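You operate a simulated robot arm through the tools that you are given. There is no shell and no other tool. Be economical: measure what you need, move in short steps, check, and stop when the job is done.

You are at the controls of a simulated two-armed robot. One attempt, no reset.

TASK
Going away: switch off the washer, wall timer, dehumidifier and iron.

The check looks at the end state, three seconds after you hand in, the way a careful person would. Anything else that was tipped, shoved, dropped, spilled or broken makes it a failure.

THE ROBOT
Two 6-joint arms with two-finger grippers on one trunk, on a base that drives. Base frame: it is fixed to the floor where the robot stands at the start and does not move with it; the origin is under the middle of the robot, x ahead of it, y to its left, z up. Readings come in cm, rad, newtons and seconds.
The left shoulder is at the start at [7, 14.8, 139.3], the right one opposite. With the tool pointing down near the work surface each hand reaches from about 42 to 70 cm from the robot's upright axis, wherever it stands, measured 20 degrees to its own side. Places, roughly: dehumidifier button [120, -130, 50]; dehumidifier dial [110, -120, 50]; iron [125, -100, 100]; iron dial [110, -100, 90]; programme dial [70, 20, 110]; time switch timer dial [150, -60, 110]; washer power button [80, 0, 110]. Payload 2.45 kg a hand.
The TCP of each hand is the grasp point between the finger pads, 3 cm short of the fingertips. In the tool frame z runs along the fingers and y along their closing line. The gripper opens to 10.6 cm. The gripper's body begins 7.9 cm behind the TCP.
Orientation is that of the tool frame in the base frame, as a unit quaternion [w, x, y, z]. With the fingers straight down and closing along the base's y, the tool's x points along the base's -x, its y along +y and its z along -z.

THE INTERFACE
- The arms move only by the tool jog_arm. It takes "left_deltas", "right_deltas" or both (then of equal length, played together; a hand with none holds still); each is a list of rows, each an object (a shift or turn left out is 0, a gripper value left out holds the last) with "grip": the closure, from 0 (fully open) to 1 (shut); "travel": the shift along the tool's x, y, z in units of 400 mm (1.0 is 400 mm), a list of three; "turn": the turn, a rotation vector about the tool's x, y, z in units of 90 degrees (1.0 is 90 degrees), a list of three. In form: [{"grip": grip, "travel": [x, y, z], "turn": [rx, ry, rz]}, ...]. A call has 1 to 10 rows; each row is the pose to reach, as a shift and turn from the pose commanded when the call began, along the tool's axes at that moment. A call with a number of a shift or a turn outside -1 to 1 is refused whole. A row lasts 0.2 s, in which the tool goes at most 5 cm and 0.15 rad; a call with a longer step from one row to the next is refused whole, and so is a gripper value outside its range. A pose out of reach is approached as far as the arm can. The call stops where the force on the tool passes 40 N (or 10 N more than at its start, if that is more) or the arm is blocked; 0.2 s more then pass. Each finger travels about 7.2 cm/s and halts on what it meets, pressing with about 35 N; the grip force reading is that of the motor and also rises with nothing between the fingers. The clock runs only during rows and for 0.2 s after the last one: add rows that repeat a pose to give the fingers time. The reply holds the time, the measured pose of the TCP, the force on the tool along the base axes, the opening and the grip force, in the units named above and with some noise, with the torque about the TCP (base axes, N m) and any sound that the robot's microphone picked up, and new pictures: "show" is both (left out), scene, wrist or none (wrist: the cameras of the hands that moved).
- Cameras (640 x 400 px; columns grow to the right, rows downward): "scene" is now at [12.79, -2.81, 160.62]; the picture's right is [-0.11, -0.99, 0.00], its down [-0.74, 0.08, -0.67] and it looks along [0.66, -0.07, -0.75] (base axes); focal length 273 px, centre (320, 200). "left" rides on the left gripper at [7.6, 0.2, -10.6] in its tool frame; the picture's right is [-0.02, 1.00, 0.00], its down [-0.78, -0.02, -0.62] and it looks along [-0.62, -0.01, 0.78] (tool axes); focal length 247 px, centre (320, 200). "right" rides on the right gripper at [7.6, -0.2, -10.6] in its tool frame; the picture's right is [0.02, 1.00, 0.00], its down [-0.78, 0.02, -0.62] and it looks along [-0.62, 0.01, 0.78] (tool axes); focal length 247 px, centre (320, 200). There is no depth. A picture from a camera that has moved, and an enlarged one, comes with that camera's place and axes in the base frame and with its lens. The place of the scene camera against the robot may be out by one fixed shift of up to 2.5 cm in any direction.
- raise_lower(by): slides the trunk up (or, below 0, down) by that many cm; the arms and the scene camera ride with it, the base frame stays. It gives what a move gives, with no picture.
- drive_base(legs): drives the robot by 1 to 6 legs, each [ahead, left, turn to the left] in cm, cm and rad, along the robot's own axes; the way and the turn of a leg run together, so that a leg with both is an arc; at most 150 cm and 3.142 rad a leg. The arms and the cameras ride along, it lands a little off, and it stops where it bumps. It gives what a move gives, and a new picture of the scene camera.
- aim_head(pan, tilt): turns the head with the scene camera to pan (to the left, within 1.501 rad either way) and tilt (down, from -0.506 to 1.204), counted from straight ahead of the robot. It gives what a move gives, and a new picture of the scene camera.
- close_up(camera, box): a new picture of the part [left, top, right, bottom] of that camera's present view, enlarged. The clock stands still meanwhile.
- hand_in(): hands the job in; it is judged then, once.

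Go step by step. Nothing tells you exact positions but the pictures and the camera data: compare them with the known pose of the tool, close in by small moves and look again before you grip or let go. The budget is 120 turns and 260 pictures, counting those below and the enlarged ones. Unless the task says otherwise, let go and move clear before handing in, and close with one line.

The tools are called after "Emit:" by a JSON object that holds its "fn" and its "kwargs". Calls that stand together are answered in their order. jog_arm: Moves the arms, as the interface text tells. Its arguments: {"type":"object","properties":{"left_deltas":{"type":"array","items":{"type":"object","properties":{"grip":{"type":"number"},"travel":{"type":"array","items":{"type":"number"}},"turn":{"type":"array","items":{"type":"number"}}}}},"right_deltas":{"type":"array","items":{"type":"object","properties":{"grip":{"type":"number"},"travel":{"type":"array","items":{"type":"number"}},"turn":{"type":"array","items":{"type":"number"}}}}},"show":{"type":"string","enum":["both","scene","wrist","none"]}},"required":[]} The other tools are called the same way: raise_lower (by) slides the trunk up or down; drive_base (legs) drives the base; aim_head (pan, tilt) turns the head that bears the scene camera; close_up (camera, box) takes an enlarged picture of a part of a camera's view; hand_in () hands the job in.

At the start:

```text
time_s: 0.0
left_eef_pos: [54.11, 27.07, 100.09]
left_orientation: [0.001, 0.0, 1.0, 0.0]
left_contact_force: [0.9, -0.7, -0.2]
left_torque: [-0.02, 0.02, -0.01]
left_gripper_width: 10.6
left_grip_force: 0.1
right_eef_pos: [47.27, -20.44, 99.99]
right_orientation: [0.0, 0.0, 1.0, 0.0]
right_contact_force: [-0.2, -0.4, 0.2]
right_torque: [0.03, -0.03, -0.02]
right_gripper_width: 10.59
right_grip_force: 0.2
trunk travel left (down, up): [-86.6, 7.4]
robot x, y, heading: [-0.19, 0.18, -0.001]
head pan, tilt: [-0.108, 0.841]
```

scene: 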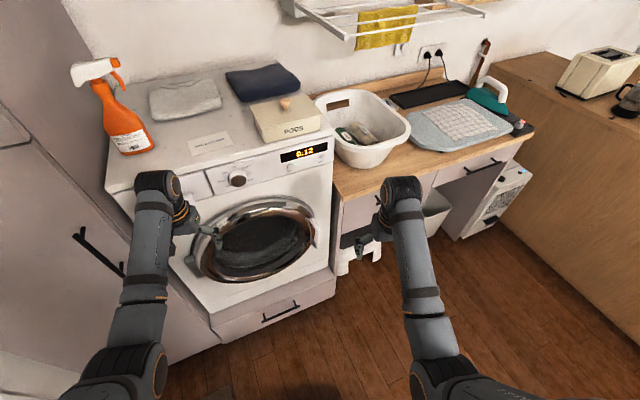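
right: 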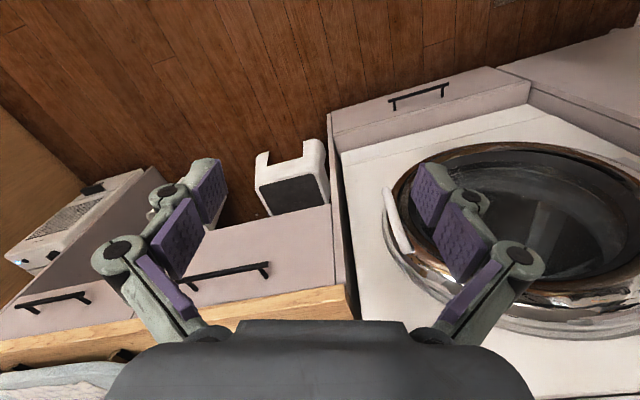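
left: 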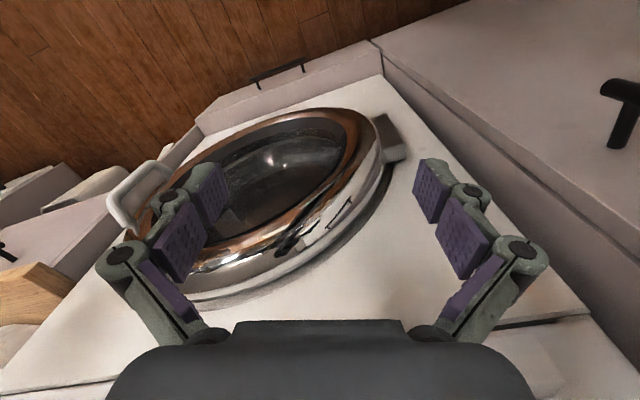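

I see the washer ahead with its display at 0:12, a bench to the right with basket, iron and wall socket, and a white dehumidifier under the bench. I'll look closer at the controls first.

Emit:
{"fn": "close_up", "kwargs": {"camera": "scene", "box": [180, 120, 340, 220]}}

Emit:
{"fn": "close_up", "kwargs": {"camera": "scene", "box": [380, 30, 540, 130]}}

Emit:
{"fn": "close_up", "kwargs": {"camera": "scene", "box": [420, 130, 560, 240]}}

```text
4.00 times, centred on (260, 170) of scene
camera zoom: at [12.79, -2.81, 160.62], right [-0.11, -0.99, 0.0], down [-0.74, 0.08, -0.67], along [0.66, -0.07, -0.75], focal length 1092 px, centre (560, 320)
```

zoom: 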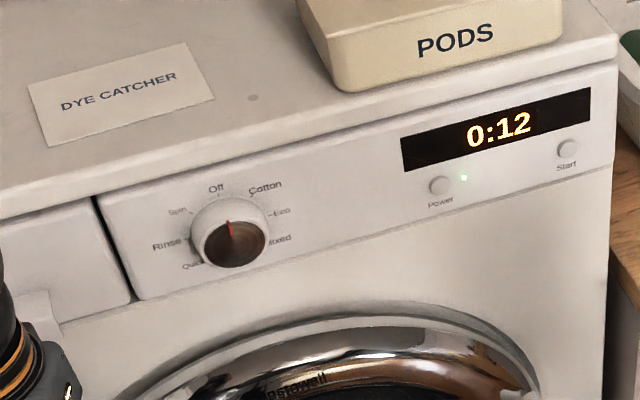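

```text
4.00 times, centred on (460, 80) of scene
camera zoom: at [12.79, -2.81, 160.62], right [-0.11, -0.99, 0.0], down [-0.74, 0.08, -0.67], along [0.66, -0.07, -0.75], focal length 1092 px, centre (-240, 680)
```

zoom: 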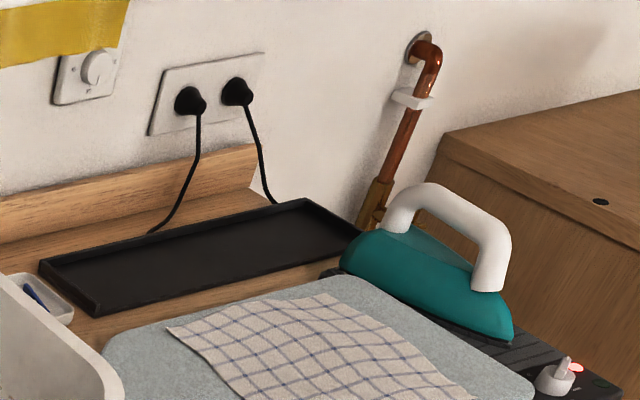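

```text
3.64 times, centred on (490, 185) of scene
camera zoom: at [12.79, -2.81, 160.62], right [-0.11, -0.99, 0.0], down [-0.74, 0.08, -0.67], along [0.66, -0.07, -0.75], focal length 992 px, centre (-298, 254)
```

zoom: 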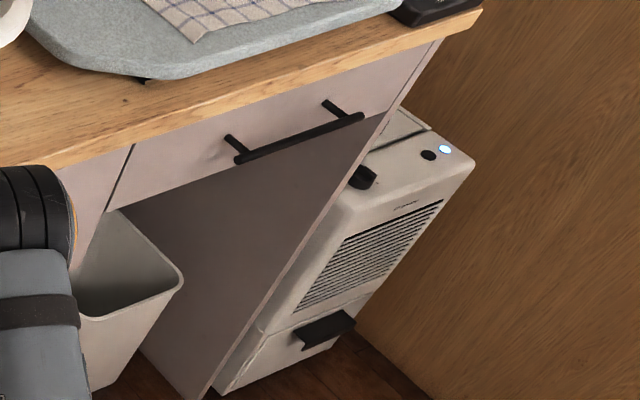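

The washer power LED is lit (button right of the dial). I'll zoom in on the timer, the iron dial and the dehumidifier controls.

Emit:
{"fn": "close_up", "kwargs": {"camera": "scene", "box": [380, 30, 428, 60]}}

Emit:
{"fn": "close_up", "kwargs": {"camera": "scene", "box": [490, 105, 546, 140]}}

Emit:
{"fn": "close_up", "kwargs": {"camera": "scene", "box": [488, 150, 552, 190]}}

Emit:
{"fn": "close_up", "kwargs": {"camera": "scene", "box": [205, 140, 333, 220]}}

```text
13.33 times, centred on (404, 45) of scene
camera zoom: at [12.79, -2.81, 160.62], right [-0.11, -0.99, 0.0], down [-0.74, 0.08, -0.67], along [0.66, -0.07, -0.75], focal length 3639 px, centre (-800, 2267)
```

zoom: 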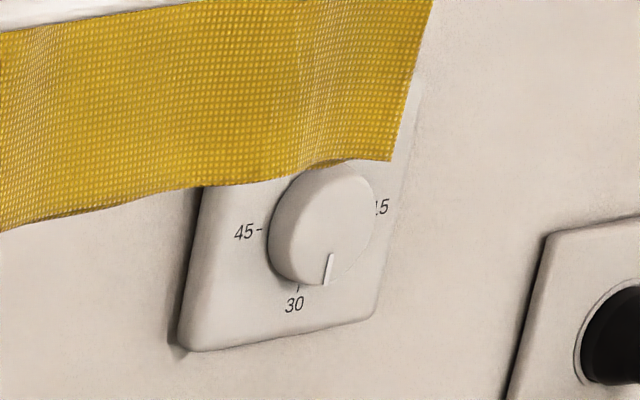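

```text
11.43 times, centred on (518, 122) of scene
camera zoom: at [12.79, -2.81, 160.62], right [-0.11, -0.99, 0.0], down [-0.74, 0.08, -0.67], along [0.66, -0.07, -0.75], focal length 3119 px, centre (-1943, 1086)
```

zoom: 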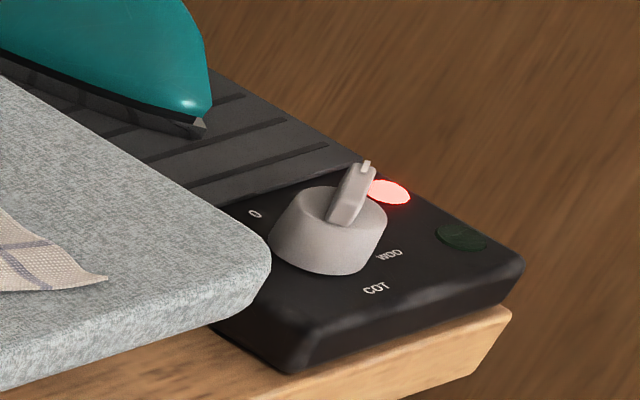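

```text
10.00 times, centred on (520, 170) of scene
camera zoom: at [12.79, -2.81, 160.62], right [-0.11, -0.99, 0.0], down [-0.74, 0.08, -0.67], along [0.66, -0.07, -0.75], focal length 2729 px, centre (-1680, 500)
```

zoom: 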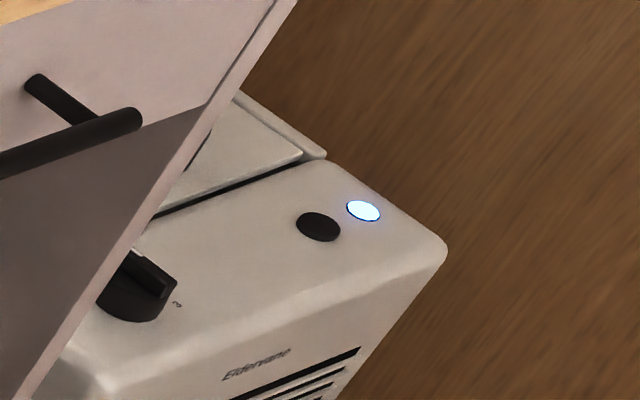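

```text
5.00 times, centred on (269, 180) of scene
camera zoom: at [12.79, -2.81, 160.62], right [-0.11, -0.99, 0.0], down [-0.74, 0.08, -0.67], along [0.66, -0.07, -0.75], focal length 1365 px, centre (575, 300)
```

zoom: 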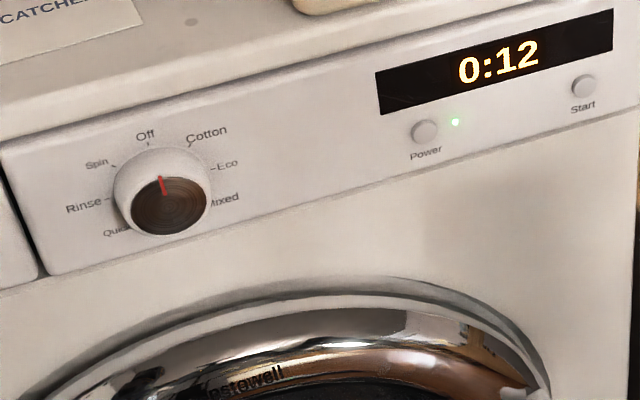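

The wall and washer appear yawed about 0.33 rad from my heading, so I'll turn to face them squarely.

Emit:
{"fn": "drive_base", "kwargs": {"legs": [[0, 0, 0.334]]}}

Emit:
{"fn": "aim_head", "kwargs": {"pan": 0, "tilt": 0.7}}

```text
time_s: 1.4
left_eef_pos: [42.17, 43.16, 99.96]
left_orientation: [0.0, -0.166, 0.986, 0.0]
left_contact_force: [-0.6, -0.6, -0.2]
left_torque: [0.01, -0.01, 0.01]
left_gripper_width: 10.59
left_grip_force: 0.1
right_eef_pos: [51.28, -3.79, 99.97]
right_orientation: [0.0, -0.166, 0.986, 0.0]
right_contact_force: [0.2, 0.2, -0.3]
right_torque: [0.02, 0.02, 0.01]
right_gripper_width: 10.59
right_grip_force: 0.0
trunk travel left (down, up): [-86.6, 7.4]
robot x, y, heading: [0.04, 0.12, 0.334]
head pan, tilt: [-0.108, 0.841]
camera scene: at [12.39, 1.39, 160.62], right [0.22, -0.97, 0.0], down [-0.73, -0.17, -0.67], along [0.65, 0.15, -0.75], focal length 273 px, centre (320, 200)
```

scene: 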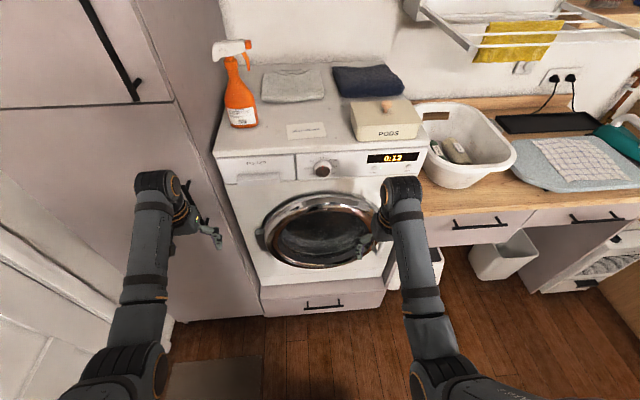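

```text
time_s: 2.1
left_eef_pos: [42.21, 43.23, 99.94]
left_orientation: [-0.001, -0.167, 0.986, 0.001]
left_contact_force: [-0.3, 0.5, -0.5]
left_torque: [0.0, 0.03, 0.0]
left_gripper_width: 10.59
left_grip_force: 0.0
right_eef_pos: [51.45, -3.81, 99.96]
right_orientation: [0.0, -0.166, 0.986, 0.001]
right_contact_force: [-0.1, 0.5, 0.2]
right_torque: [0.0, 0.0, 0.01]
right_gripper_width: 10.57
right_grip_force: 0.1
trunk travel left (down, up): [-86.6, 7.4]
robot x, y, heading: [0.06, -0.17, 0.336]
head pan, tilt: [0.0, 0.7]
camera scene: at [12.7, 2.5, 161.77], right [0.33, -0.94, 0.0], down [-0.61, -0.21, -0.76], along [0.72, 0.25, -0.64], focal length 273 px, centre (320, 200)
```

scene: 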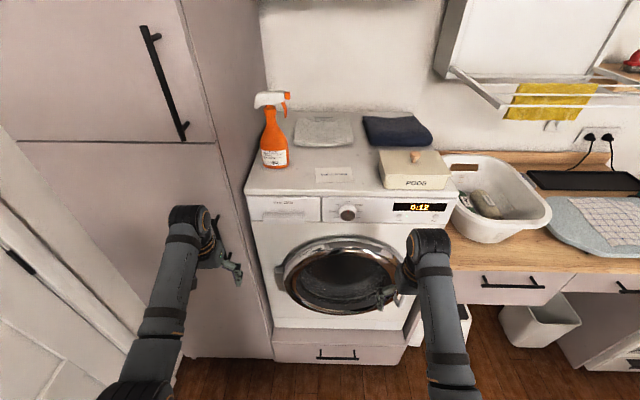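

Now I face the washer squarely (front about 72 cm ahead, top about z 112). I'll close the right gripper and turn it to point forward near the panel.

Emit:
{"fn": "jog_arm", "kwargs": {"right_deltas": [{"grip": 1, "travel": [-0.02, -0.01, -0.04], "turn": [0, -0.095, 0]}, {"grip": 1, "travel": [-0.04, -0.02, -0.08], "turn": [0, -0.19, 0]}, {"grip": 1, "travel": [-0.06, -0.03, -0.12], "turn": [0, -0.285, 0]}, {"grip": 1, "travel": [-0.08, -0.04, -0.15], "turn": [0, -0.38, 0]}, {"grip": 1, "travel": [-0.1, -0.05, -0.15], "turn": [0, -0.475, 0]}, {"grip": 1, "travel": [-0.12, -0.06, -0.15], "turn": [0, -0.57, 0]}, {"grip": 1, "travel": [-0.14, -0.07, -0.15], "turn": [0, -0.665, 0]}, {"grip": 1, "travel": [-0.16, -0.08, -0.15], "turn": [0, -0.76, 0]}, {"grip": 1, "travel": [-0.18, -0.09, -0.15], "turn": [0, -0.855, 0]}, {"grip": 1, "travel": [-0.2, -0.1, -0.15], "turn": [0, -0.95, 0]}]}}

```text
time_s: 4.3
left_eef_pos: [42.33, 43.15, 100.08]
left_orientation: [0.0, -0.167, 0.986, 0.0]
left_contact_force: [-0.2, -0.4, 0.2]
left_torque: [0.0, 0.01, -0.04]
left_gripper_width: 10.62
left_grip_force: 0.2
right_eef_pos: [60.28, -4.86, 105.97]
right_orientation: [0.669, -0.122, 0.724, 0.113]
right_contact_force: [0.1, 0.5, -0.3]
right_torque: [-0.05, 0.0, -0.04]
right_gripper_width: 0.0
right_grip_force: 28.7
trunk travel left (down, up): [-86.6, 7.4]
robot x, y, heading: [0.11, -0.02, 0.328]
head pan, tilt: [0.0, 0.7]
camera scene: at [12.78, 2.47, 161.77], right [0.33, -0.94, 0.0], down [-0.61, -0.21, -0.76], along [0.72, 0.25, -0.64], focal length 273 px, centre (320, 200)
camera right: at [49.8, -8.8, 99.17], right [-0.33, 0.94, -0.02], down [-0.53, -0.17, 0.83], along [0.78, 0.29, 0.56], focal length 247 px, centre (320, 200)
```

scene: 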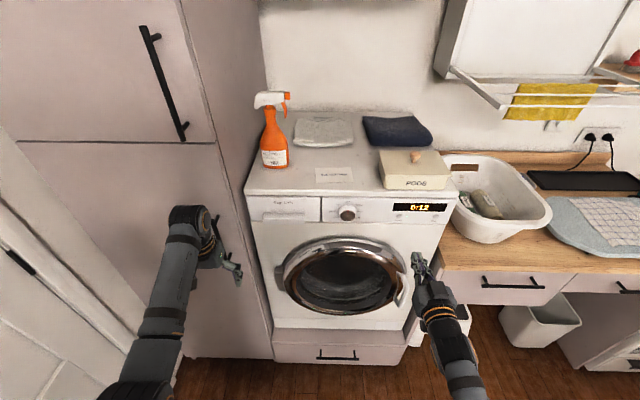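
right: 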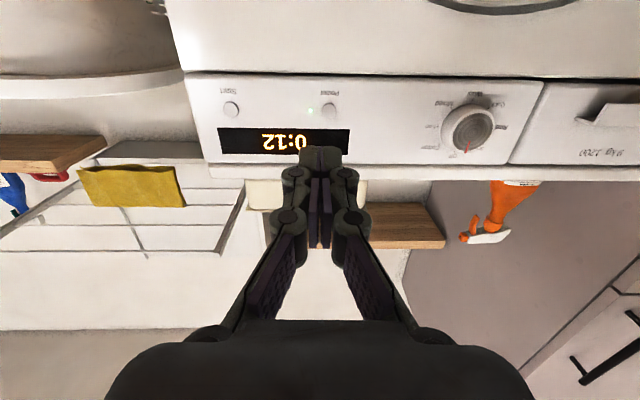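

The power button triangulates to 72.4 cm ahead, z 106, 1.2 cm left of the hand. I'll level the hand and close in to about 4 cm short.

Emit:
{"fn": "jog_arm", "kwargs": {"right_deltas": [{"grip": 1, "travel": [-0.005, 0.015, 0.08], "turn": [0, -0.03, 0]}, {"grip": 1, "travel": [-0.013, 0.03, 0.16], "turn": [0, -0.05, 0]}, {"grip": 1, "travel": [-0.02, 0.03, 0.24], "turn": [0, -0.05, 0]}, {"grip": 1, "travel": [-0.02, 0.03, 0.24], "turn": [0, -0.05, 0]}]}}

```text
time_s: 5.3
left_eef_pos: [42.34, 43.27, 100.05]
left_orientation: [0.001, -0.167, 0.986, 0.0]
left_contact_force: [-0.1, 0.3, -0.9]
left_torque: [0.01, -0.02, 0.01]
left_gripper_width: 10.59
left_grip_force: 0.0
right_eef_pos: [69.08, -0.59, 105.92]
right_orientation: [0.697, -0.118, 0.697, 0.118]
right_contact_force: [-0.1, -0.2, -0.2]
right_torque: [-0.02, 0.01, -0.02]
right_gripper_width: 0.0
right_grip_force: 28.4
right hand out of reach, approached as far as the arm can: row 2
trunk travel left (down, up): [-86.6, 7.4]
robot x, y, heading: [-0.06, 0.17, 0.331]
head pan, tilt: [0.0, 0.7]
camera scene: at [12.7, 2.48, 161.77], right [0.33, -0.94, 0.0], down [-0.61, -0.21, -0.76], along [0.72, 0.25, -0.64], focal length 273 px, centre (320, 200)
camera right: at [59.01, -4.27, 98.37], right [-0.33, 0.94, -0.02], down [-0.59, -0.19, 0.78], along [0.74, 0.27, 0.62], focal length 247 px, centre (320, 200)
```

scene: 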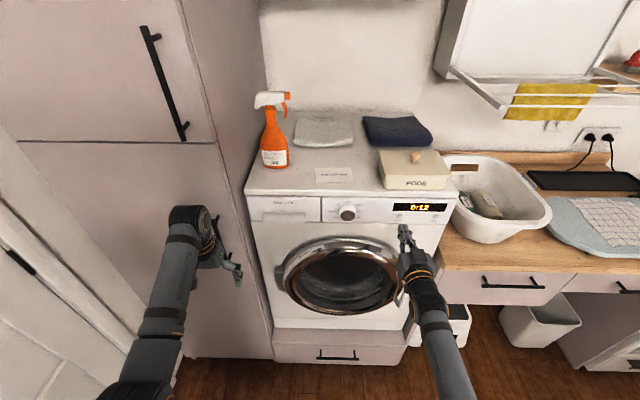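
right: 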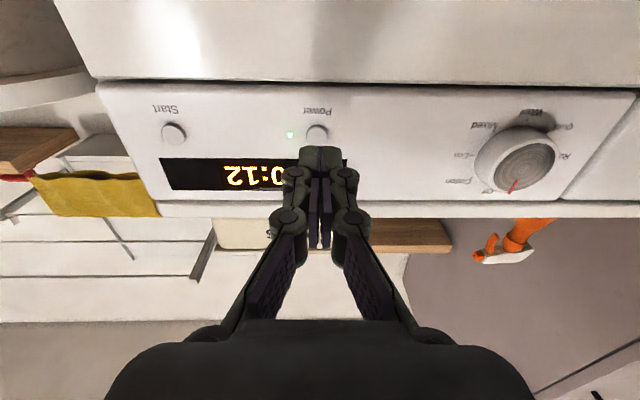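

Aligned with the button, tips about 4 cm short. I'll press forward slowly.

Emit:
{"fn": "jog_arm", "kwargs": {"right_deltas": [{"grip": 1, "travel": [-0.003, -0.005, 0.06]}, {"grip": 1, "travel": [-0.003, -0.005, 0.09]}, {"grip": 1, "travel": [-0.003, -0.005, 0.1]}, {"grip": 1, "travel": [-0.003, -0.005, 0.11]}, {"grip": 1, "travel": [-0.003, -0.005, 0.12]}, {"grip": 1, "travel": [-0.003, -0.005, 0.125]}]}}

```text
time_s: 6.7
left_eef_pos: [41.67, 43.02, 100.28]
left_orientation: [0.002, -0.165, 0.986, 0.0]
left_contact_force: [0.1, -0.3, 0.2]
left_torque: [-0.01, 0.0, 0.01]
left_gripper_width: 10.61
left_grip_force: 0.0
right_eef_pos: [73.13, 0.47, 106.14]
right_orientation: [0.697, -0.118, 0.698, 0.117]
right_contact_force: [-34.4, -9.5, -8.1]
right_torque: [-0.08, 0.16, -0.04]
right_gripper_width: 0.61
right_grip_force: 28.5
trunk travel left (down, up): [-86.6, 7.4]
robot x, y, heading: [0.26, 0.18, 0.332]
head pan, tilt: [0.0, 0.7]
heard: click
camera scene: at [11.83, 2.19, 161.83], right [0.33, -0.94, 0.0], down [-0.6, -0.21, -0.77], along [0.73, 0.25, -0.64], focal length 273 px, centre (320, 200)
camera right: at [63.07, -3.12, 98.56], right [-0.33, 0.94, -0.02], down [-0.59, -0.19, 0.78], along [0.74, 0.27, 0.62], focal length 247 px, centre (320, 200)
```

scene: 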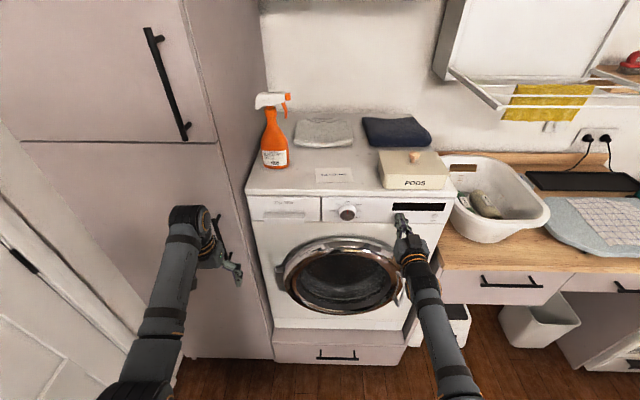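
right: 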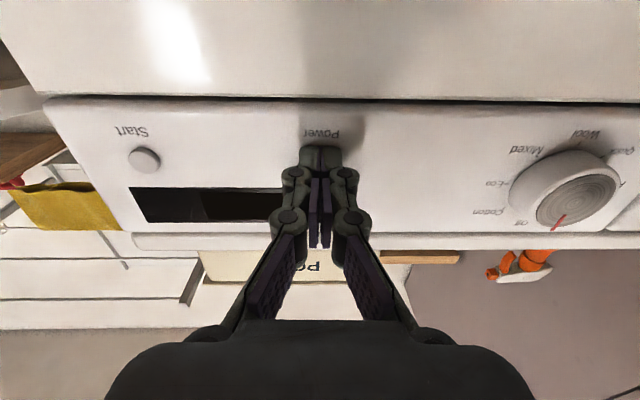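

A click, and the display is dark. I'll back straight out and confirm.

Emit:
{"fn": "jog_arm", "kwargs": {"right_deltas": [{"grip": 1, "travel": [0, 0, -0.1]}, {"grip": 1, "travel": [0, 0, -0.2]}, {"grip": 1, "travel": [0, 0, -0.3]}, {"grip": 1, "travel": [0, 0, -0.4]}]}}

Emit:
{"fn": "close_up", "kwargs": {"camera": "scene", "box": [310, 170, 470, 270]}}

Emit:
{"fn": "aim_head", "kwargs": {"pan": -0.75, "tilt": 0.6}}

```text
time_s: 7.7
left_eef_pos: [42.0, 43.21, 100.04]
left_orientation: [0.001, -0.167, 0.986, 0.0]
left_contact_force: [0.1, 0.4, -0.7]
left_torque: [-0.03, -0.04, -0.01]
left_gripper_width: 10.6
left_grip_force: 0.0
right_eef_pos: [58.71, -4.37, 106.33]
right_orientation: [0.698, -0.118, 0.697, 0.118]
right_contact_force: [-1.6, 0.5, 0.0]
right_torque: [-0.02, 0.05, 0.02]
right_gripper_width: 0.0
right_grip_force: 28.7
trunk travel left (down, up): [-86.6, 7.4]
robot x, y, heading: [0.15, 0.2, 0.333]
head pan, tilt: [0.0, 0.7]
camera scene: at [12.56, 2.43, 161.79], right [0.33, -0.94, 0.0], down [-0.61, -0.21, -0.77], along [0.72, 0.25, -0.64], focal length 273 px, centre (320, 200)
camera right: at [48.59, -8.11, 98.68], right [-0.33, 0.94, -0.02], down [-0.59, -0.19, 0.78], along [0.73, 0.27, 0.62], focal length 247 px, centre (320, 200)
```

scene: 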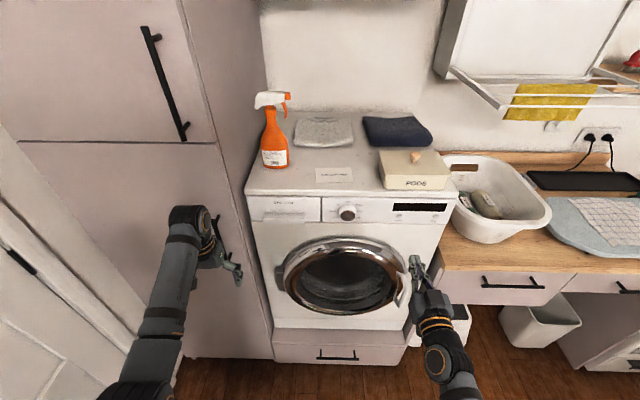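
right: 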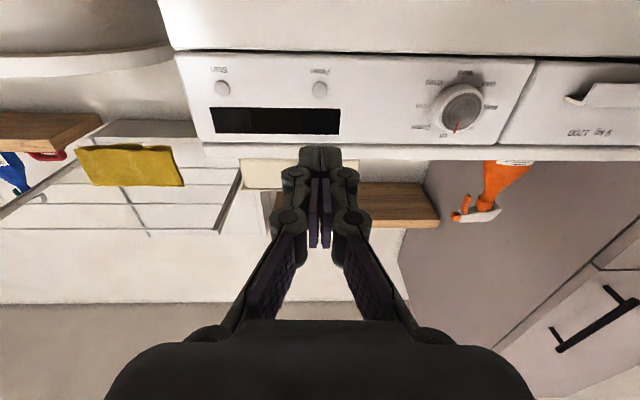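

```text
4.00 times, centred on (390, 220) of scene
camera zoom: at [12.56, 2.43, 161.79], right [0.33, -0.94, 0.0], down [-0.61, -0.21, -0.77], along [0.72, 0.25, -0.64], focal length 1092 px, centre (40, 120)
```

zoom: 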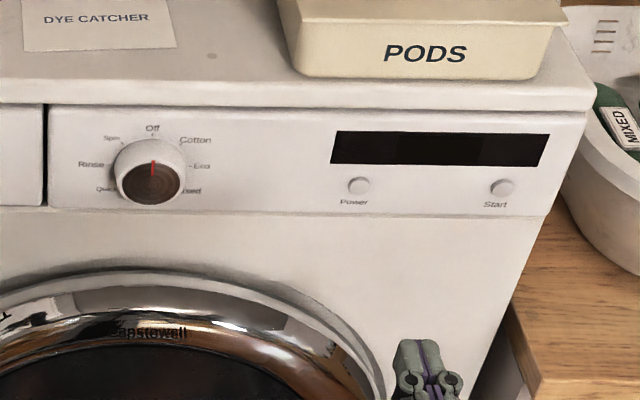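

```text
time_s: 8.8
left_eef_pos: [42.21, 43.24, 99.99]
left_orientation: [0.0, -0.167, 0.986, 0.0]
left_contact_force: [0.1, -0.5, 0.3]
left_torque: [-0.01, 0.01, 0.02]
left_gripper_width: 10.6
left_grip_force: 0.1
right_eef_pos: [58.65, -4.46, 106.22]
right_orientation: [0.697, -0.117, 0.697, 0.117]
right_contact_force: [-0.5, -0.2, -0.5]
right_torque: [0.01, 0.0, -0.01]
right_gripper_width: 0.0
right_grip_force: 28.5
trunk travel left (down, up): [-86.6, 7.4]
robot x, y, heading: [0.16, 0.28, 0.333]
head pan, tilt: [-0.75, 0.6]
camera scene: at [12.77, -3.87, 162.63], right [-0.4, -0.92, 0.0], down [-0.52, 0.23, -0.82], along [0.76, -0.33, -0.57], focal length 273 px, centre (320, 200)
```

scene: 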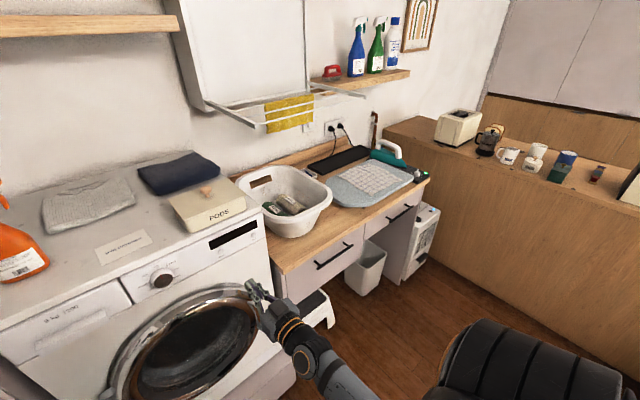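

The washer is off (LED and display dark, dial already at Off). Next the timer: I'll drive right along the bench, staying back, and look.

Emit:
{"fn": "drive_base", "kwargs": {"legs": [[0, -105, 0]]}}

Emit:
{"fn": "aim_head", "kwargs": {"pan": 0, "tilt": 0.55}}

```text
time_s: 14.2
left_eef_pos: [76.63, -56.07, 99.99]
left_orientation: [0.0, -0.166, 0.986, 0.0]
left_contact_force: [0.5, -0.4, -0.1]
left_torque: [0.0, 0.01, -0.02]
left_gripper_width: 10.6
left_grip_force: 0.2
right_eef_pos: [93.15, -103.69, 106.18]
right_orientation: [0.697, -0.117, 0.697, 0.118]
right_contact_force: [0.1, 0.0, -0.2]
right_torque: [-0.01, -0.02, 0.0]
right_gripper_width: 0.0
right_grip_force: 28.9
trunk travel left (down, up): [-86.6, 7.4]
robot x, y, heading: [34.47, -99.37, 0.334]
head pan, tilt: [-0.75, 0.6]
camera scene: at [47.23, -103.06, 162.64], right [-0.4, -0.91, 0.0], down [-0.52, 0.23, -0.83], along [0.75, -0.33, -0.56], focal length 273 px, centre (320, 200)
```

scene: 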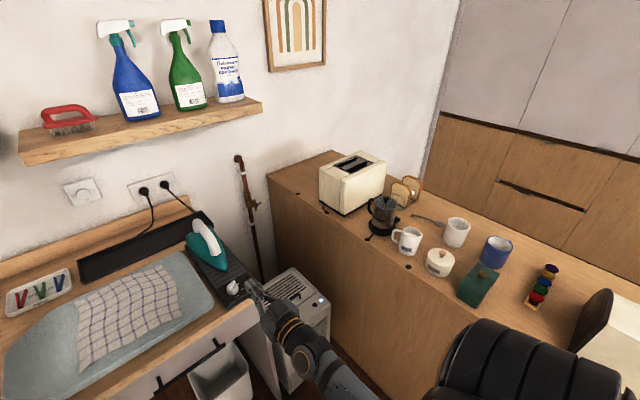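

```text
time_s: 15.3
left_eef_pos: [76.78, -55.89, 100.03]
left_orientation: [0.0, -0.166, 0.986, 0.0]
left_contact_force: [0.0, 0.1, 0.4]
left_torque: [0.0, -0.02, 0.01]
left_gripper_width: 10.61
left_grip_force: 0.0
right_eef_pos: [93.23, -103.54, 106.17]
right_orientation: [0.697, -0.118, 0.698, 0.118]
right_contact_force: [-0.2, -0.8, 0.2]
right_torque: [-0.03, -0.01, -0.01]
right_gripper_width: 0.0
right_grip_force: 28.4
trunk travel left (down, up): [-86.6, 7.4]
robot x, y, heading: [34.2, -99.38, 0.334]
head pan, tilt: [0.0, 0.55]
camera scene: at [47.65, -96.6, 163.09], right [0.33, -0.95, 0.0], down [-0.49, -0.17, -0.85], along [0.81, 0.28, -0.52], focal length 273 px, centre (320, 200)
```

scene: 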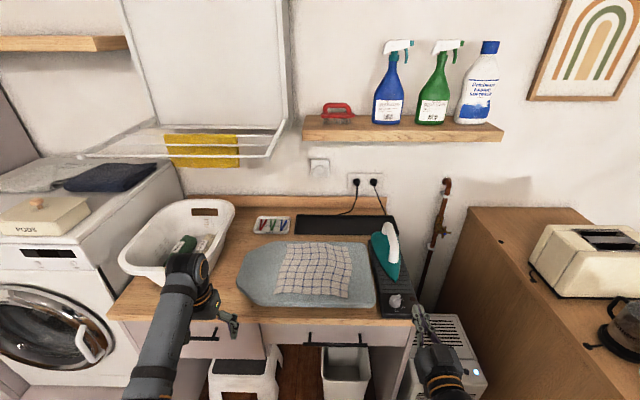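

The timer is directly ahead on the wall below the shelf end, unobstructed. Zooming for dial readings.

Emit:
{"fn": "close_up", "kwargs": {"camera": "scene", "box": [299, 150, 339, 175]}}

Emit:
{"fn": "close_up", "kwargs": {"camera": "scene", "box": [366, 275, 430, 315]}}

Emit:
{"fn": "close_up", "kwargs": {"camera": "scene", "box": [400, 300, 528, 380]}}

```text
16.00 times, centred on (319, 162) of scene
camera zoom: at [47.65, -96.6, 163.09], right [0.33, -0.95, 0.0], down [-0.49, -0.17, -0.85], along [0.81, 0.28, -0.52], focal length 4367 px, centre (336, 800)
```

zoom: 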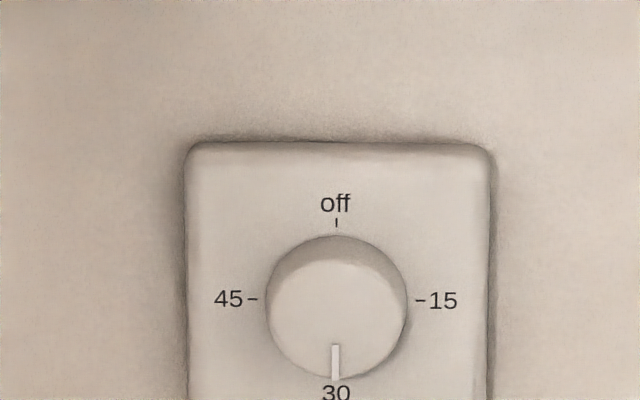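

```text
10.00 times, centred on (398, 295) of scene
camera zoom: at [47.65, -96.6, 163.09], right [0.33, -0.95, 0.0], down [-0.49, -0.17, -0.85], along [0.81, 0.28, -0.52], focal length 2729 px, centre (-460, -750)
```

zoom: 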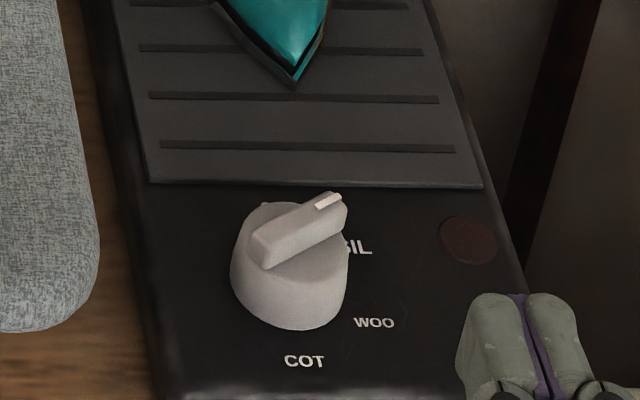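

```text
5.00 times, centred on (464, 340) of scene
camera zoom: at [47.65, -96.6, 163.09], right [0.33, -0.95, 0.0], down [-0.49, -0.17, -0.85], along [0.81, 0.28, -0.52], focal length 1365 px, centre (-400, -500)
```

zoom: 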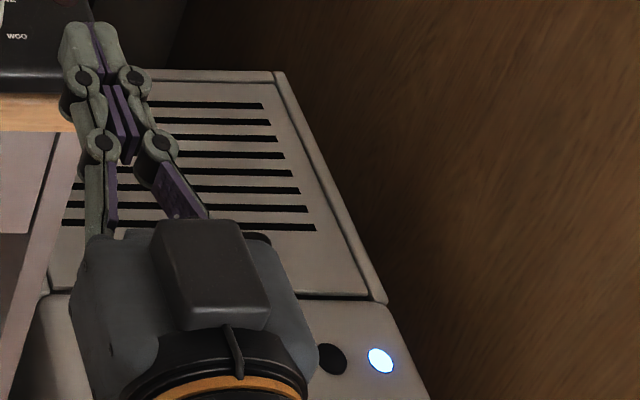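

Timer points at 30 and must go to off at the top; the iron dial is around SIL. I'll use the left arm for the timer: rotate it to point forward and raise both hands first.

Emit:
{"fn": "jog_arm", "kwargs": {"left_deltas": [{"grip": 0, "travel": [0, 0, -0.06], "turn": [0, -0.095, 0]}, {"grip": 0, "travel": [0, 0, -0.12], "turn": [0, -0.19, 0]}, {"grip": 0, "travel": [0, 0, -0.18], "turn": [0, -0.285, 0]}, {"grip": 0, "travel": [0, 0, -0.24], "turn": [0, -0.38, 0]}, {"grip": 0, "travel": [0, 0, -0.3], "turn": [0, -0.475, 0]}, {"grip": 0, "travel": [0, 0, -0.36], "turn": [0, -0.57, 0]}, {"grip": 0, "travel": [0, 0, -0.42], "turn": [0, -0.665, 0]}, {"grip": 0, "travel": [0, 0, -0.48], "turn": [0, -0.76, 0]}, {"grip": 0, "travel": [0, 0, -0.54], "turn": [0, -0.855, 0]}, {"grip": 0, "travel": [0, 0, -0.6], "turn": [0, -0.95, 0]}], "right_deltas": [{"travel": [-0.03, 0, 0]}, {"travel": [-0.06, 0, 0]}, {"travel": [-0.09, 0, 0]}, {"travel": [-0.12, 0, 0]}, {"travel": [-0.15, 0, 0]}, {"travel": [-0.18, 0, 0]}, {"travel": [-0.21, 0, 0]}, {"travel": [-0.23, 0, 0]}, {"travel": [-0.25, 0, 0]}, {"travel": [-0.25, 0, 0]}], "show": "none"}}

Emit:
{"fn": "aim_head", "kwargs": {"pan": 0, "tilt": 1.2}}

```text
time_s: 17.6
left_eef_pos: [76.69, -56.2, 124.07]
left_orientation: [0.67, -0.122, 0.723, 0.112]
left_contact_force: [0.1, 0.5, 0.4]
left_torque: [-0.02, 0.01, -0.02]
left_gripper_width: 10.64
left_grip_force: 0.0
right_eef_pos: [93.0, -105.06, 115.94]
right_orientation: [0.698, -0.116, 0.697, 0.117]
right_contact_force: [-0.4, -0.8, -0.6]
right_torque: [0.01, -0.03, 0.0]
right_gripper_width: 0.0
right_grip_force: 28.3
right hand out of reach, approached as far as the arm can: row 1, 2, 3, 6, 7, 8, 9, 10
trunk travel left (down, up): [-86.6, 7.4]
robot x, y, heading: [34.58, -99.31, 0.331]
head pan, tilt: [0.0, 0.55]
```

```text
time_s: 18.6
left_eef_pos: [76.73, -56.04, 123.95]
left_orientation: [0.67, -0.122, 0.724, 0.112]
left_contact_force: [0.1, 0.0, 0.1]
left_torque: [0.01, -0.01, -0.01]
left_gripper_width: 10.59
left_grip_force: 0.1
right_eef_pos: [93.05, -104.99, 115.85]
right_orientation: [0.697, -0.118, 0.697, 0.118]
right_contact_force: [-0.2, 0.3, 0.5]
right_torque: [0.03, -0.02, 0.03]
right_gripper_width: 0.0
right_grip_force: 28.9
trunk travel left (down, up): [-86.6, 7.4]
robot x, y, heading: [34.34, -99.61, 0.329]
head pan, tilt: [0.0, 1.201]
camera scene: at [44.44, -97.71, 158.18], right [0.33, -0.94, 0.0], down [-0.88, -0.31, -0.36], along [0.34, 0.12, -0.93], focal length 273 px, centre (320, 200)
```

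scene: 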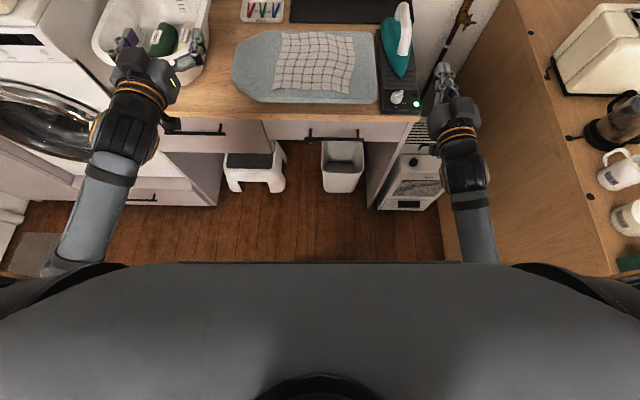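

The base has room to move in. I'll lower the trunk, then shift right and forward so the left arm lines up with the timer.

Emit:
{"fn": "raise_lower", "kwargs": {"by": -16}}

Emit:
{"fn": "drive_base", "kwargs": {"legs": [[0, -13.4, 0], [28, 0, 0]]}}

Emit:
{"fn": "aim_head", "kwargs": {"pan": 0.1, "tilt": 0.6}}

```text
time_s: 20.4
left_eef_pos: [76.66, -56.06, 108.08]
left_orientation: [0.669, -0.122, 0.725, 0.113]
left_contact_force: [-0.2, 0.0, -0.2]
left_torque: [-0.01, -0.01, 0.01]
left_gripper_width: 10.58
left_grip_force: 0.0
right_eef_pos: [92.96, -104.99, 99.88]
right_orientation: [0.699, -0.116, 0.696, 0.117]
right_contact_force: [0.3, 0.6, -1.2]
right_torque: [-0.03, 0.03, 0.01]
right_gripper_width: 0.01
right_grip_force: 28.4
trunk travel left (down, up): [-70.6, 23.4]
robot x, y, heading: [34.62, -99.44, 0.336]
head pan, tilt: [0.0, 1.201]
```

```text
time_s: 23.3
left_eef_pos: [107.4, -59.68, 108.11]
left_orientation: [0.67, -0.122, 0.724, 0.113]
left_contact_force: [-0.1, -0.1, -0.5]
left_torque: [-0.02, 0.02, 0.03]
left_gripper_width: 10.61
left_grip_force: 0.0
right_eef_pos: [123.78, -108.7, 99.97]
right_orientation: [0.698, -0.118, 0.697, 0.118]
right_contact_force: [0.2, -0.8, -0.1]
right_torque: [0.03, 0.01, 0.01]
right_gripper_width: 0.0
right_grip_force: 28.2
trunk travel left (down, up): [-70.6, 23.4]
robot x, y, heading: [65.1, -102.9, 0.332]
head pan, tilt: [0.0, 1.201]
camera scene: at [75.16, -101.35, 142.18], right [0.33, -0.94, 0.0], down [-0.88, -0.31, -0.36], along [0.34, 0.12, -0.93], focal length 273 px, centre (320, 200)
```

scene: 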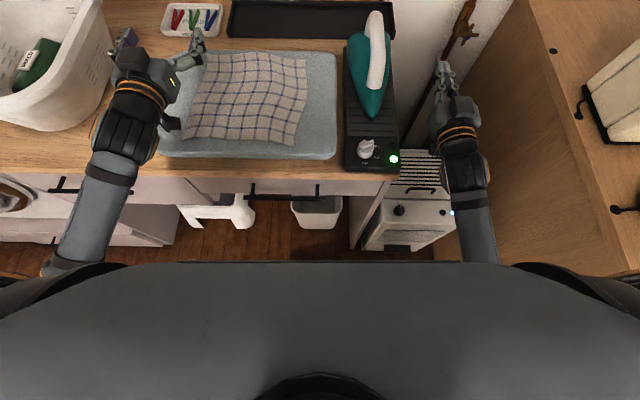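

```text
time_s: 24.3
left_eef_pos: [107.37, -59.67, 107.93]
left_orientation: [0.669, -0.122, 0.724, 0.113]
left_contact_force: [0.1, -1.0, -0.5]
left_torque: [0.02, -0.03, -0.03]
left_gripper_width: 10.61
left_grip_force: 0.1
right_eef_pos: [123.83, -108.56, 99.86]
right_orientation: [0.698, -0.116, 0.697, 0.116]
right_contact_force: [0.3, -0.4, 0.7]
right_torque: [-0.01, 0.02, -0.01]
right_gripper_width: 0.0
right_grip_force: 29.3
trunk travel left (down, up): [-70.6, 23.4]
robot x, y, heading: [65.57, -102.9, 0.335]
head pan, tilt: [0.099, 0.6]
camera scene: at [77.9, -99.47, 146.63], right [0.42, -0.91, 0.0], down [-0.51, -0.24, -0.82], along [0.75, 0.35, -0.57], focal length 273 px, centre (320, 200)
```

scene: 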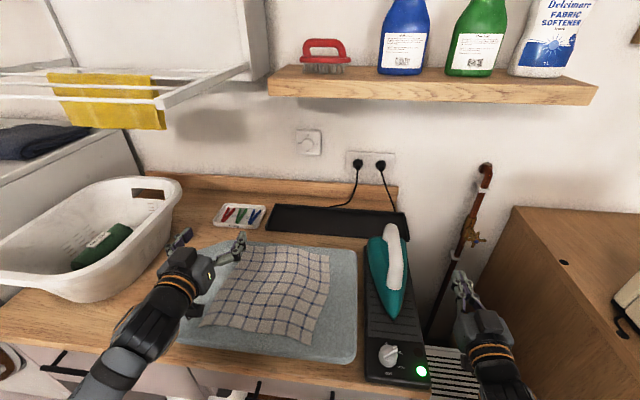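

Positioned. I'll level the left hand, move it right 12 cm and forward 14 cm toward the timer, and look through its camera.

Emit:
{"fn": "jog_arm", "kwargs": {"left_deltas": [{"grip": 0, "travel": [-0.01, -0.1, 0.03], "turn": [0, -0.05, 0]}, {"grip": 0, "travel": [-0.02, -0.2, 0.1], "turn": [0, -0.05, 0]}, {"grip": 0, "travel": [-0.03, -0.3, 0.18], "turn": [0, -0.05, 0]}, {"grip": 0, "travel": [-0.05, -0.31, 0.28], "turn": [0, -0.05, 0]}, {"grip": 0, "travel": [-0.06, -0.31, 0.36], "turn": [0, -0.05, 0]}]}}

```text
refused: row 3 steps farther than a row can; nothing moved
```

Emit:
{"fn": "jog_arm", "kwargs": {"left_deltas": [{"grip": 0, "travel": [-0.01, -0.1, 0.03], "turn": [0, -0.05, 0]}, {"grip": 0, "travel": [-0.02, -0.2, 0.08], "turn": [0, -0.05, 0]}, {"grip": 0, "travel": [-0.03, -0.29, 0.14], "turn": [0, -0.05, 0]}, {"grip": 0, "travel": [-0.04, -0.31, 0.24], "turn": [0, -0.05, 0]}, {"grip": 0, "travel": [-0.05, -0.31, 0.34], "turn": [0, -0.05, 0]}]}}

```text
time_s: 25.1
left_eef_pos: [115.77, -65.57, 106.83]
left_orientation: [0.676, -0.045, 0.712, 0.182]
left_contact_force: [0.1, 0.0, -0.7]
left_torque: [0.01, -0.04, -0.01]
left_gripper_width: 10.58
left_grip_force: 0.0
left hand out of reach, approached as far as the arm can: row 3
right_eef_pos: [123.85, -108.53, 99.97]
right_orientation: [0.697, -0.118, 0.697, 0.117]
right_contact_force: [0.7, 0.1, -1.0]
right_torque: [0.0, 0.0, 0.0]
right_gripper_width: 0.02
right_grip_force: 28.5
trunk travel left (down, up): [-70.6, 23.4]
robot x, y, heading: [65.19, -103.14, 0.334]
head pan, tilt: [0.099, 0.6]
stopped in row 4 (left hand): the arm was blocked; the commanded pose is now the measured one
camera scene: at [78.01, -99.24, 146.62], right [0.42, -0.91, 0.0], down [-0.51, -0.24, -0.82], along [0.75, 0.35, -0.57], focal length 273 px, centre (320, 200)
camera left: at [105.05, -67.38, 99.71], right [-0.31, 0.92, 0.22], down [-0.52, -0.36, 0.78], along [0.8, 0.13, 0.59], focal length 247 px, centre (320, 200)
```

scene: 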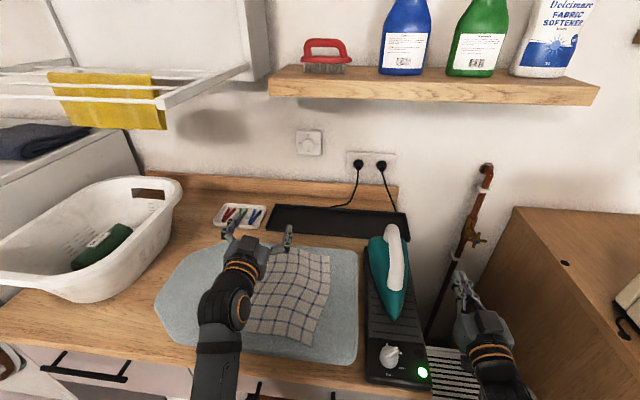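
left: 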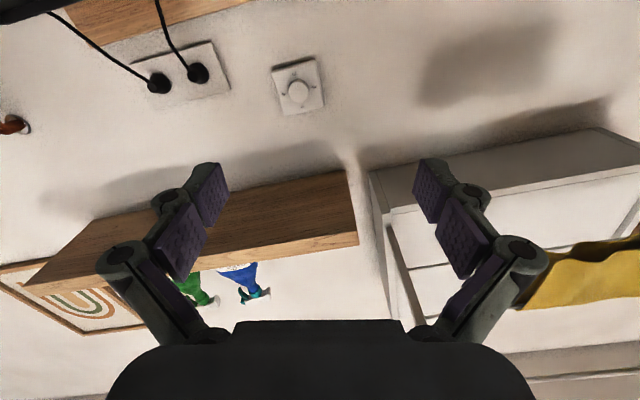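

The arm stalled near a wrist singularity with a small positive roll, but points straight at the wall. Timer is at about r≈105, z≈110. I'll continue rolling the same way (the pre-roll I want) while shifting into line.

Emit:
{"fn": "jog_arm", "kwargs": {"left_deltas": [{"travel": [-0.01, -0.01, 0.0], "turn": [0, 0, 0.0856]}, {"travel": [-0.02, -0.02, 0.0], "turn": [0, 0, 0.171]}, {"travel": [-0.03, -0.03, 0.03], "turn": [0, 0, 0.257]}, {"travel": [-0.04, -0.04, 0.06], "turn": [0, 0, 0.342]}, {"travel": [-0.05, -0.05, 0.09], "turn": [0, 0, 0.428]}, {"travel": [-0.06, -0.06, 0.12], "turn": [0, 0, 0.514]}, {"travel": [-0.075, -0.07, 0.15], "turn": [0, 0, 0.6]}, {"travel": [-0.09, -0.08, 0.18], "turn": [0, 0, 0.685]}, {"travel": [-0.1, -0.09, 0.22], "turn": [0, 0, 0.77]}, {"travel": [-0.108, -0.104, 0.25], "turn": [0, 0, 0.856]}]}}

```text
time_s: 27.5
left_eef_pos: [125.68, -63.65, 108.82]
left_orientation: [0.37, 0.43, 0.571, 0.592]
left_contact_force: [-0.1, 0.6, 0.5]
left_torque: [0.01, 0.0, -0.01]
left_gripper_width: 10.6
left_grip_force: 0.1
right_eef_pos: [123.69, -108.71, 99.93]
right_orientation: [0.698, -0.117, 0.697, 0.117]
right_contact_force: [-0.2, -0.3, 0.0]
right_torque: [-0.03, 0.02, -0.01]
right_gripper_width: 0.0
right_grip_force: 29.0
trunk travel left (down, up): [-70.6, 23.4]
robot x, y, heading: [65.26, -102.9, 0.34]
head pan, tilt: [0.099, 0.6]
stopped in row 10 (left hand): the arm was blocked; the commanded pose is now the measured one
camera scene: at [77.89, -99.46, 146.64], right [0.42, -0.91, 0.0], down [-0.51, -0.24, -0.83], along [0.75, 0.35, -0.56], focal length 273 px, centre (320, 200)
camera left: at [113.07, -60.25, 110.1], right [0.06, -0.09, 0.99], down [-0.3, -0.95, -0.07], along [0.95, -0.3, -0.09], focal length 247 px, centre (320, 200)
```

scene: 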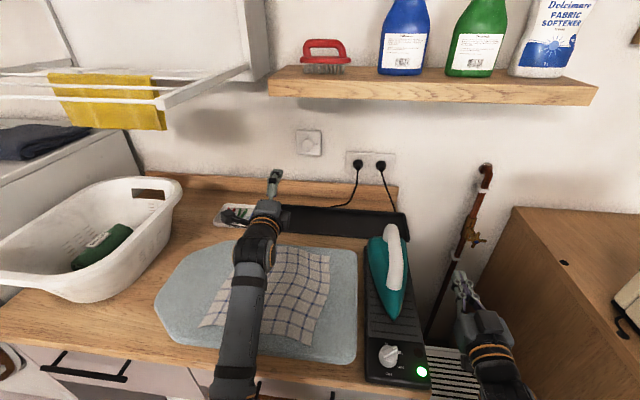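
left: 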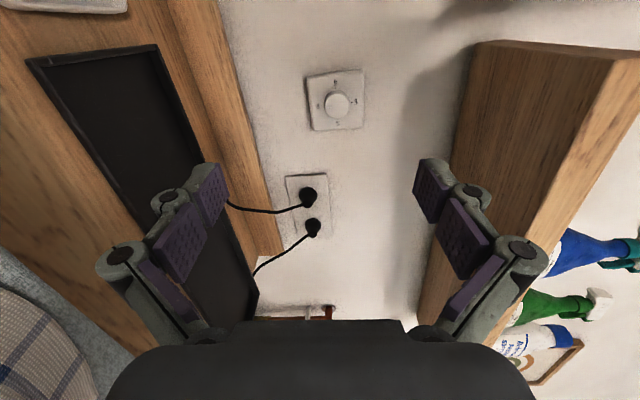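

Timer knob triangulates to a≈126, r≈105, z≈110. I'll align laterally and advance to about 12 cm short.

Emit:
{"fn": "jog_arm", "kwargs": {"left_deltas": [{"travel": [-0.03, 0.01, 0.02], "turn": [0, -0.018, 0]}, {"travel": [-0.06, 0.025, 0.06], "turn": [0, -0.018, 0]}, {"travel": [-0.09, 0.042, 0.1], "turn": [0, -0.018, 0]}, {"travel": [-0.1, 0.042, 0.15], "turn": [0, -0.018, 0]}, {"travel": [-0.1, 0.042, 0.2], "turn": [0, -0.018, 0]}, {"travel": [-0.1, 0.042, 0.25], "turn": [0, -0.018, 0]}, {"travel": [-0.1, 0.042, 0.3], "turn": [0, -0.018, 0]}]}}

```text
time_s: 29.1
left_eef_pos: [138.57, -63.28, 109.83]
left_orientation: [0.379, 0.438, 0.568, 0.585]
left_contact_force: [0.1, 0.0, -0.7]
left_torque: [0.02, -0.01, -0.01]
left_gripper_width: 10.6
left_grip_force: 0.1
right_eef_pos: [123.8, -108.77, 99.91]
right_orientation: [0.698, -0.117, 0.697, 0.117]
right_contact_force: [1.2, 0.1, 0.0]
right_torque: [-0.01, -0.03, 0.0]
right_gripper_width: 0.0
right_grip_force: 28.6
trunk travel left (down, up): [-70.6, 23.4]
robot x, y, heading: [65.19, -103.29, 0.336]
head pan, tilt: [0.099, 0.6]
camera scene: at [78.02, -99.41, 146.62], right [0.42, -0.91, 0.0], down [-0.51, -0.24, -0.82], along [0.75, 0.35, -0.57], focal length 273 px, centre (320, 200)
camera left: at [126.06, -59.45, 111.03], right [0.06, -0.09, 0.99], down [-0.33, -0.94, -0.06], along [0.94, -0.33, -0.09], focal length 247 px, centre (320, 200)
```

scene: 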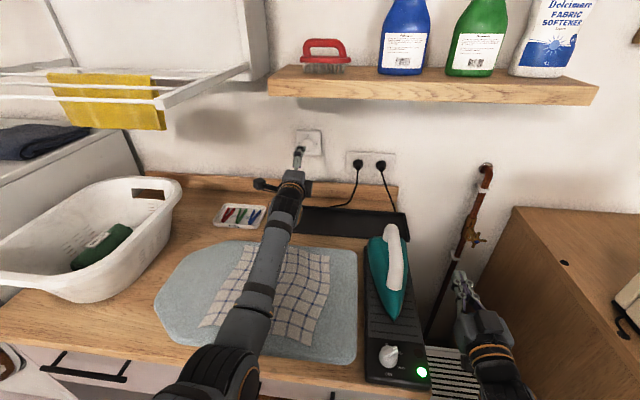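
left: 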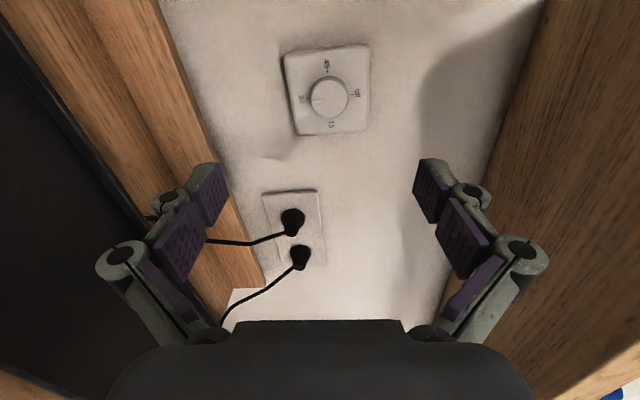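

Aligned with the knob (r 105.2, z 110) but the arm is near full stretch. I'll drive the base 9 cm closer with the arm held, leaving the tips short of the knob.

Emit:
{"fn": "drive_base", "kwargs": {"legs": [[9, 0, 0]]}}

Emit:
{"fn": "jog_arm", "kwargs": {"left_deltas": [{"travel": [0, 0.012, 0.02]}, {"travel": [0, 0.012, 0.04]}]}}

```text
time_s: 30.2
left_eef_pos: [147.06, -60.35, 109.88]
left_orientation: [0.38, 0.438, 0.566, 0.586]
left_contact_force: [0.1, 0.1, 0.1]
left_torque: [0.02, -0.03, 0.06]
left_gripper_width: 10.61
left_grip_force: 0.0
right_eef_pos: [132.08, -105.84, 99.78]
right_orientation: [0.698, -0.116, 0.697, 0.116]
right_contact_force: [0.8, 0.7, 0.6]
right_torque: [-0.01, -0.02, -0.01]
right_gripper_width: 0.0
right_grip_force: 28.3
trunk travel left (down, up): [-70.6, 23.4]
robot x, y, heading: [73.6, -99.84, 0.332]
head pan, tilt: [0.099, 0.6]
camera scene: at [86.38, -96.55, 146.64], right [0.42, -0.91, 0.0], down [-0.51, -0.24, -0.82], along [0.75, 0.35, -0.57], focal length 273 px, centre (320, 200)
```

scene: 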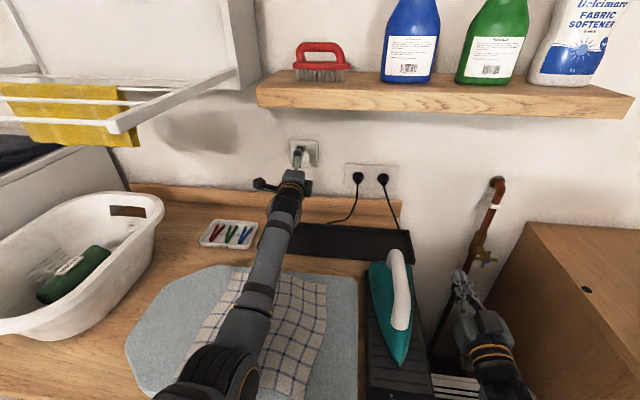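

```text
time_s: 30.8
left_eef_pos: [148.59, -59.75, 110.28]
left_orientation: [0.38, 0.439, 0.567, 0.585]
left_contact_force: [0.1, 0.7, 0.3]
left_torque: [0.01, -0.04, 0.03]
left_gripper_width: 10.61
left_grip_force: 0.1
right_eef_pos: [132.28, -105.74, 99.75]
right_orientation: [0.697, -0.117, 0.697, 0.117]
right_contact_force: [-0.2, 0.6, 0.4]
right_torque: [0.01, 0.0, 0.0]
right_gripper_width: 0.03
right_grip_force: 28.6
trunk travel left (down, up): [-70.6, 23.4]
robot x, y, heading: [73.73, -99.65, 0.33]
head pan, tilt: [0.099, 0.6]
camera scene: at [86.48, -96.51, 146.62], right [0.42, -0.91, 0.0], down [-0.51, -0.24, -0.82], along [0.75, 0.35, -0.57], focal length 273 px, centre (320, 200)
camera left: at [136.05, -56.1, 111.46], right [0.06, -0.09, 0.99], down [-0.33, -0.94, -0.06], along [0.94, -0.33, -0.09], focal length 247 px, centre (320, 200)
```

scene: 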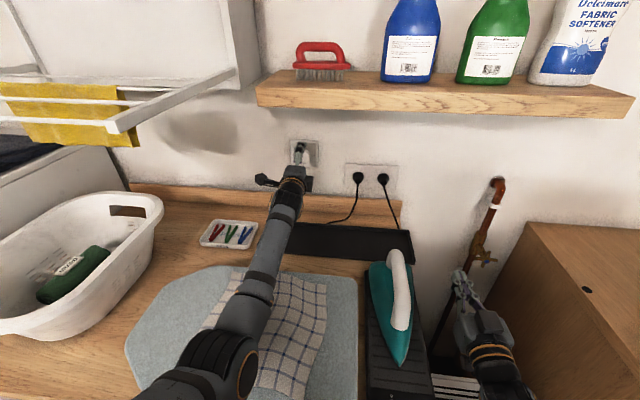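
left: 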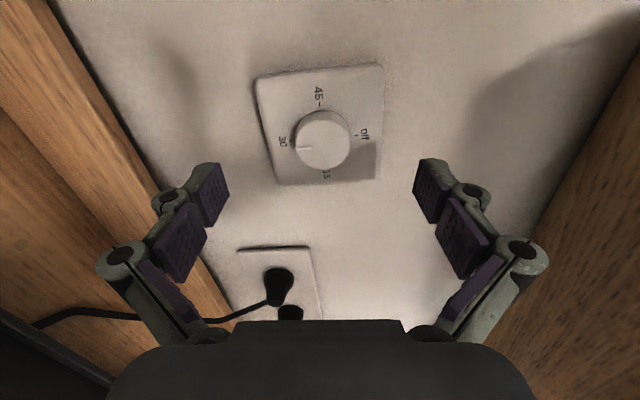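

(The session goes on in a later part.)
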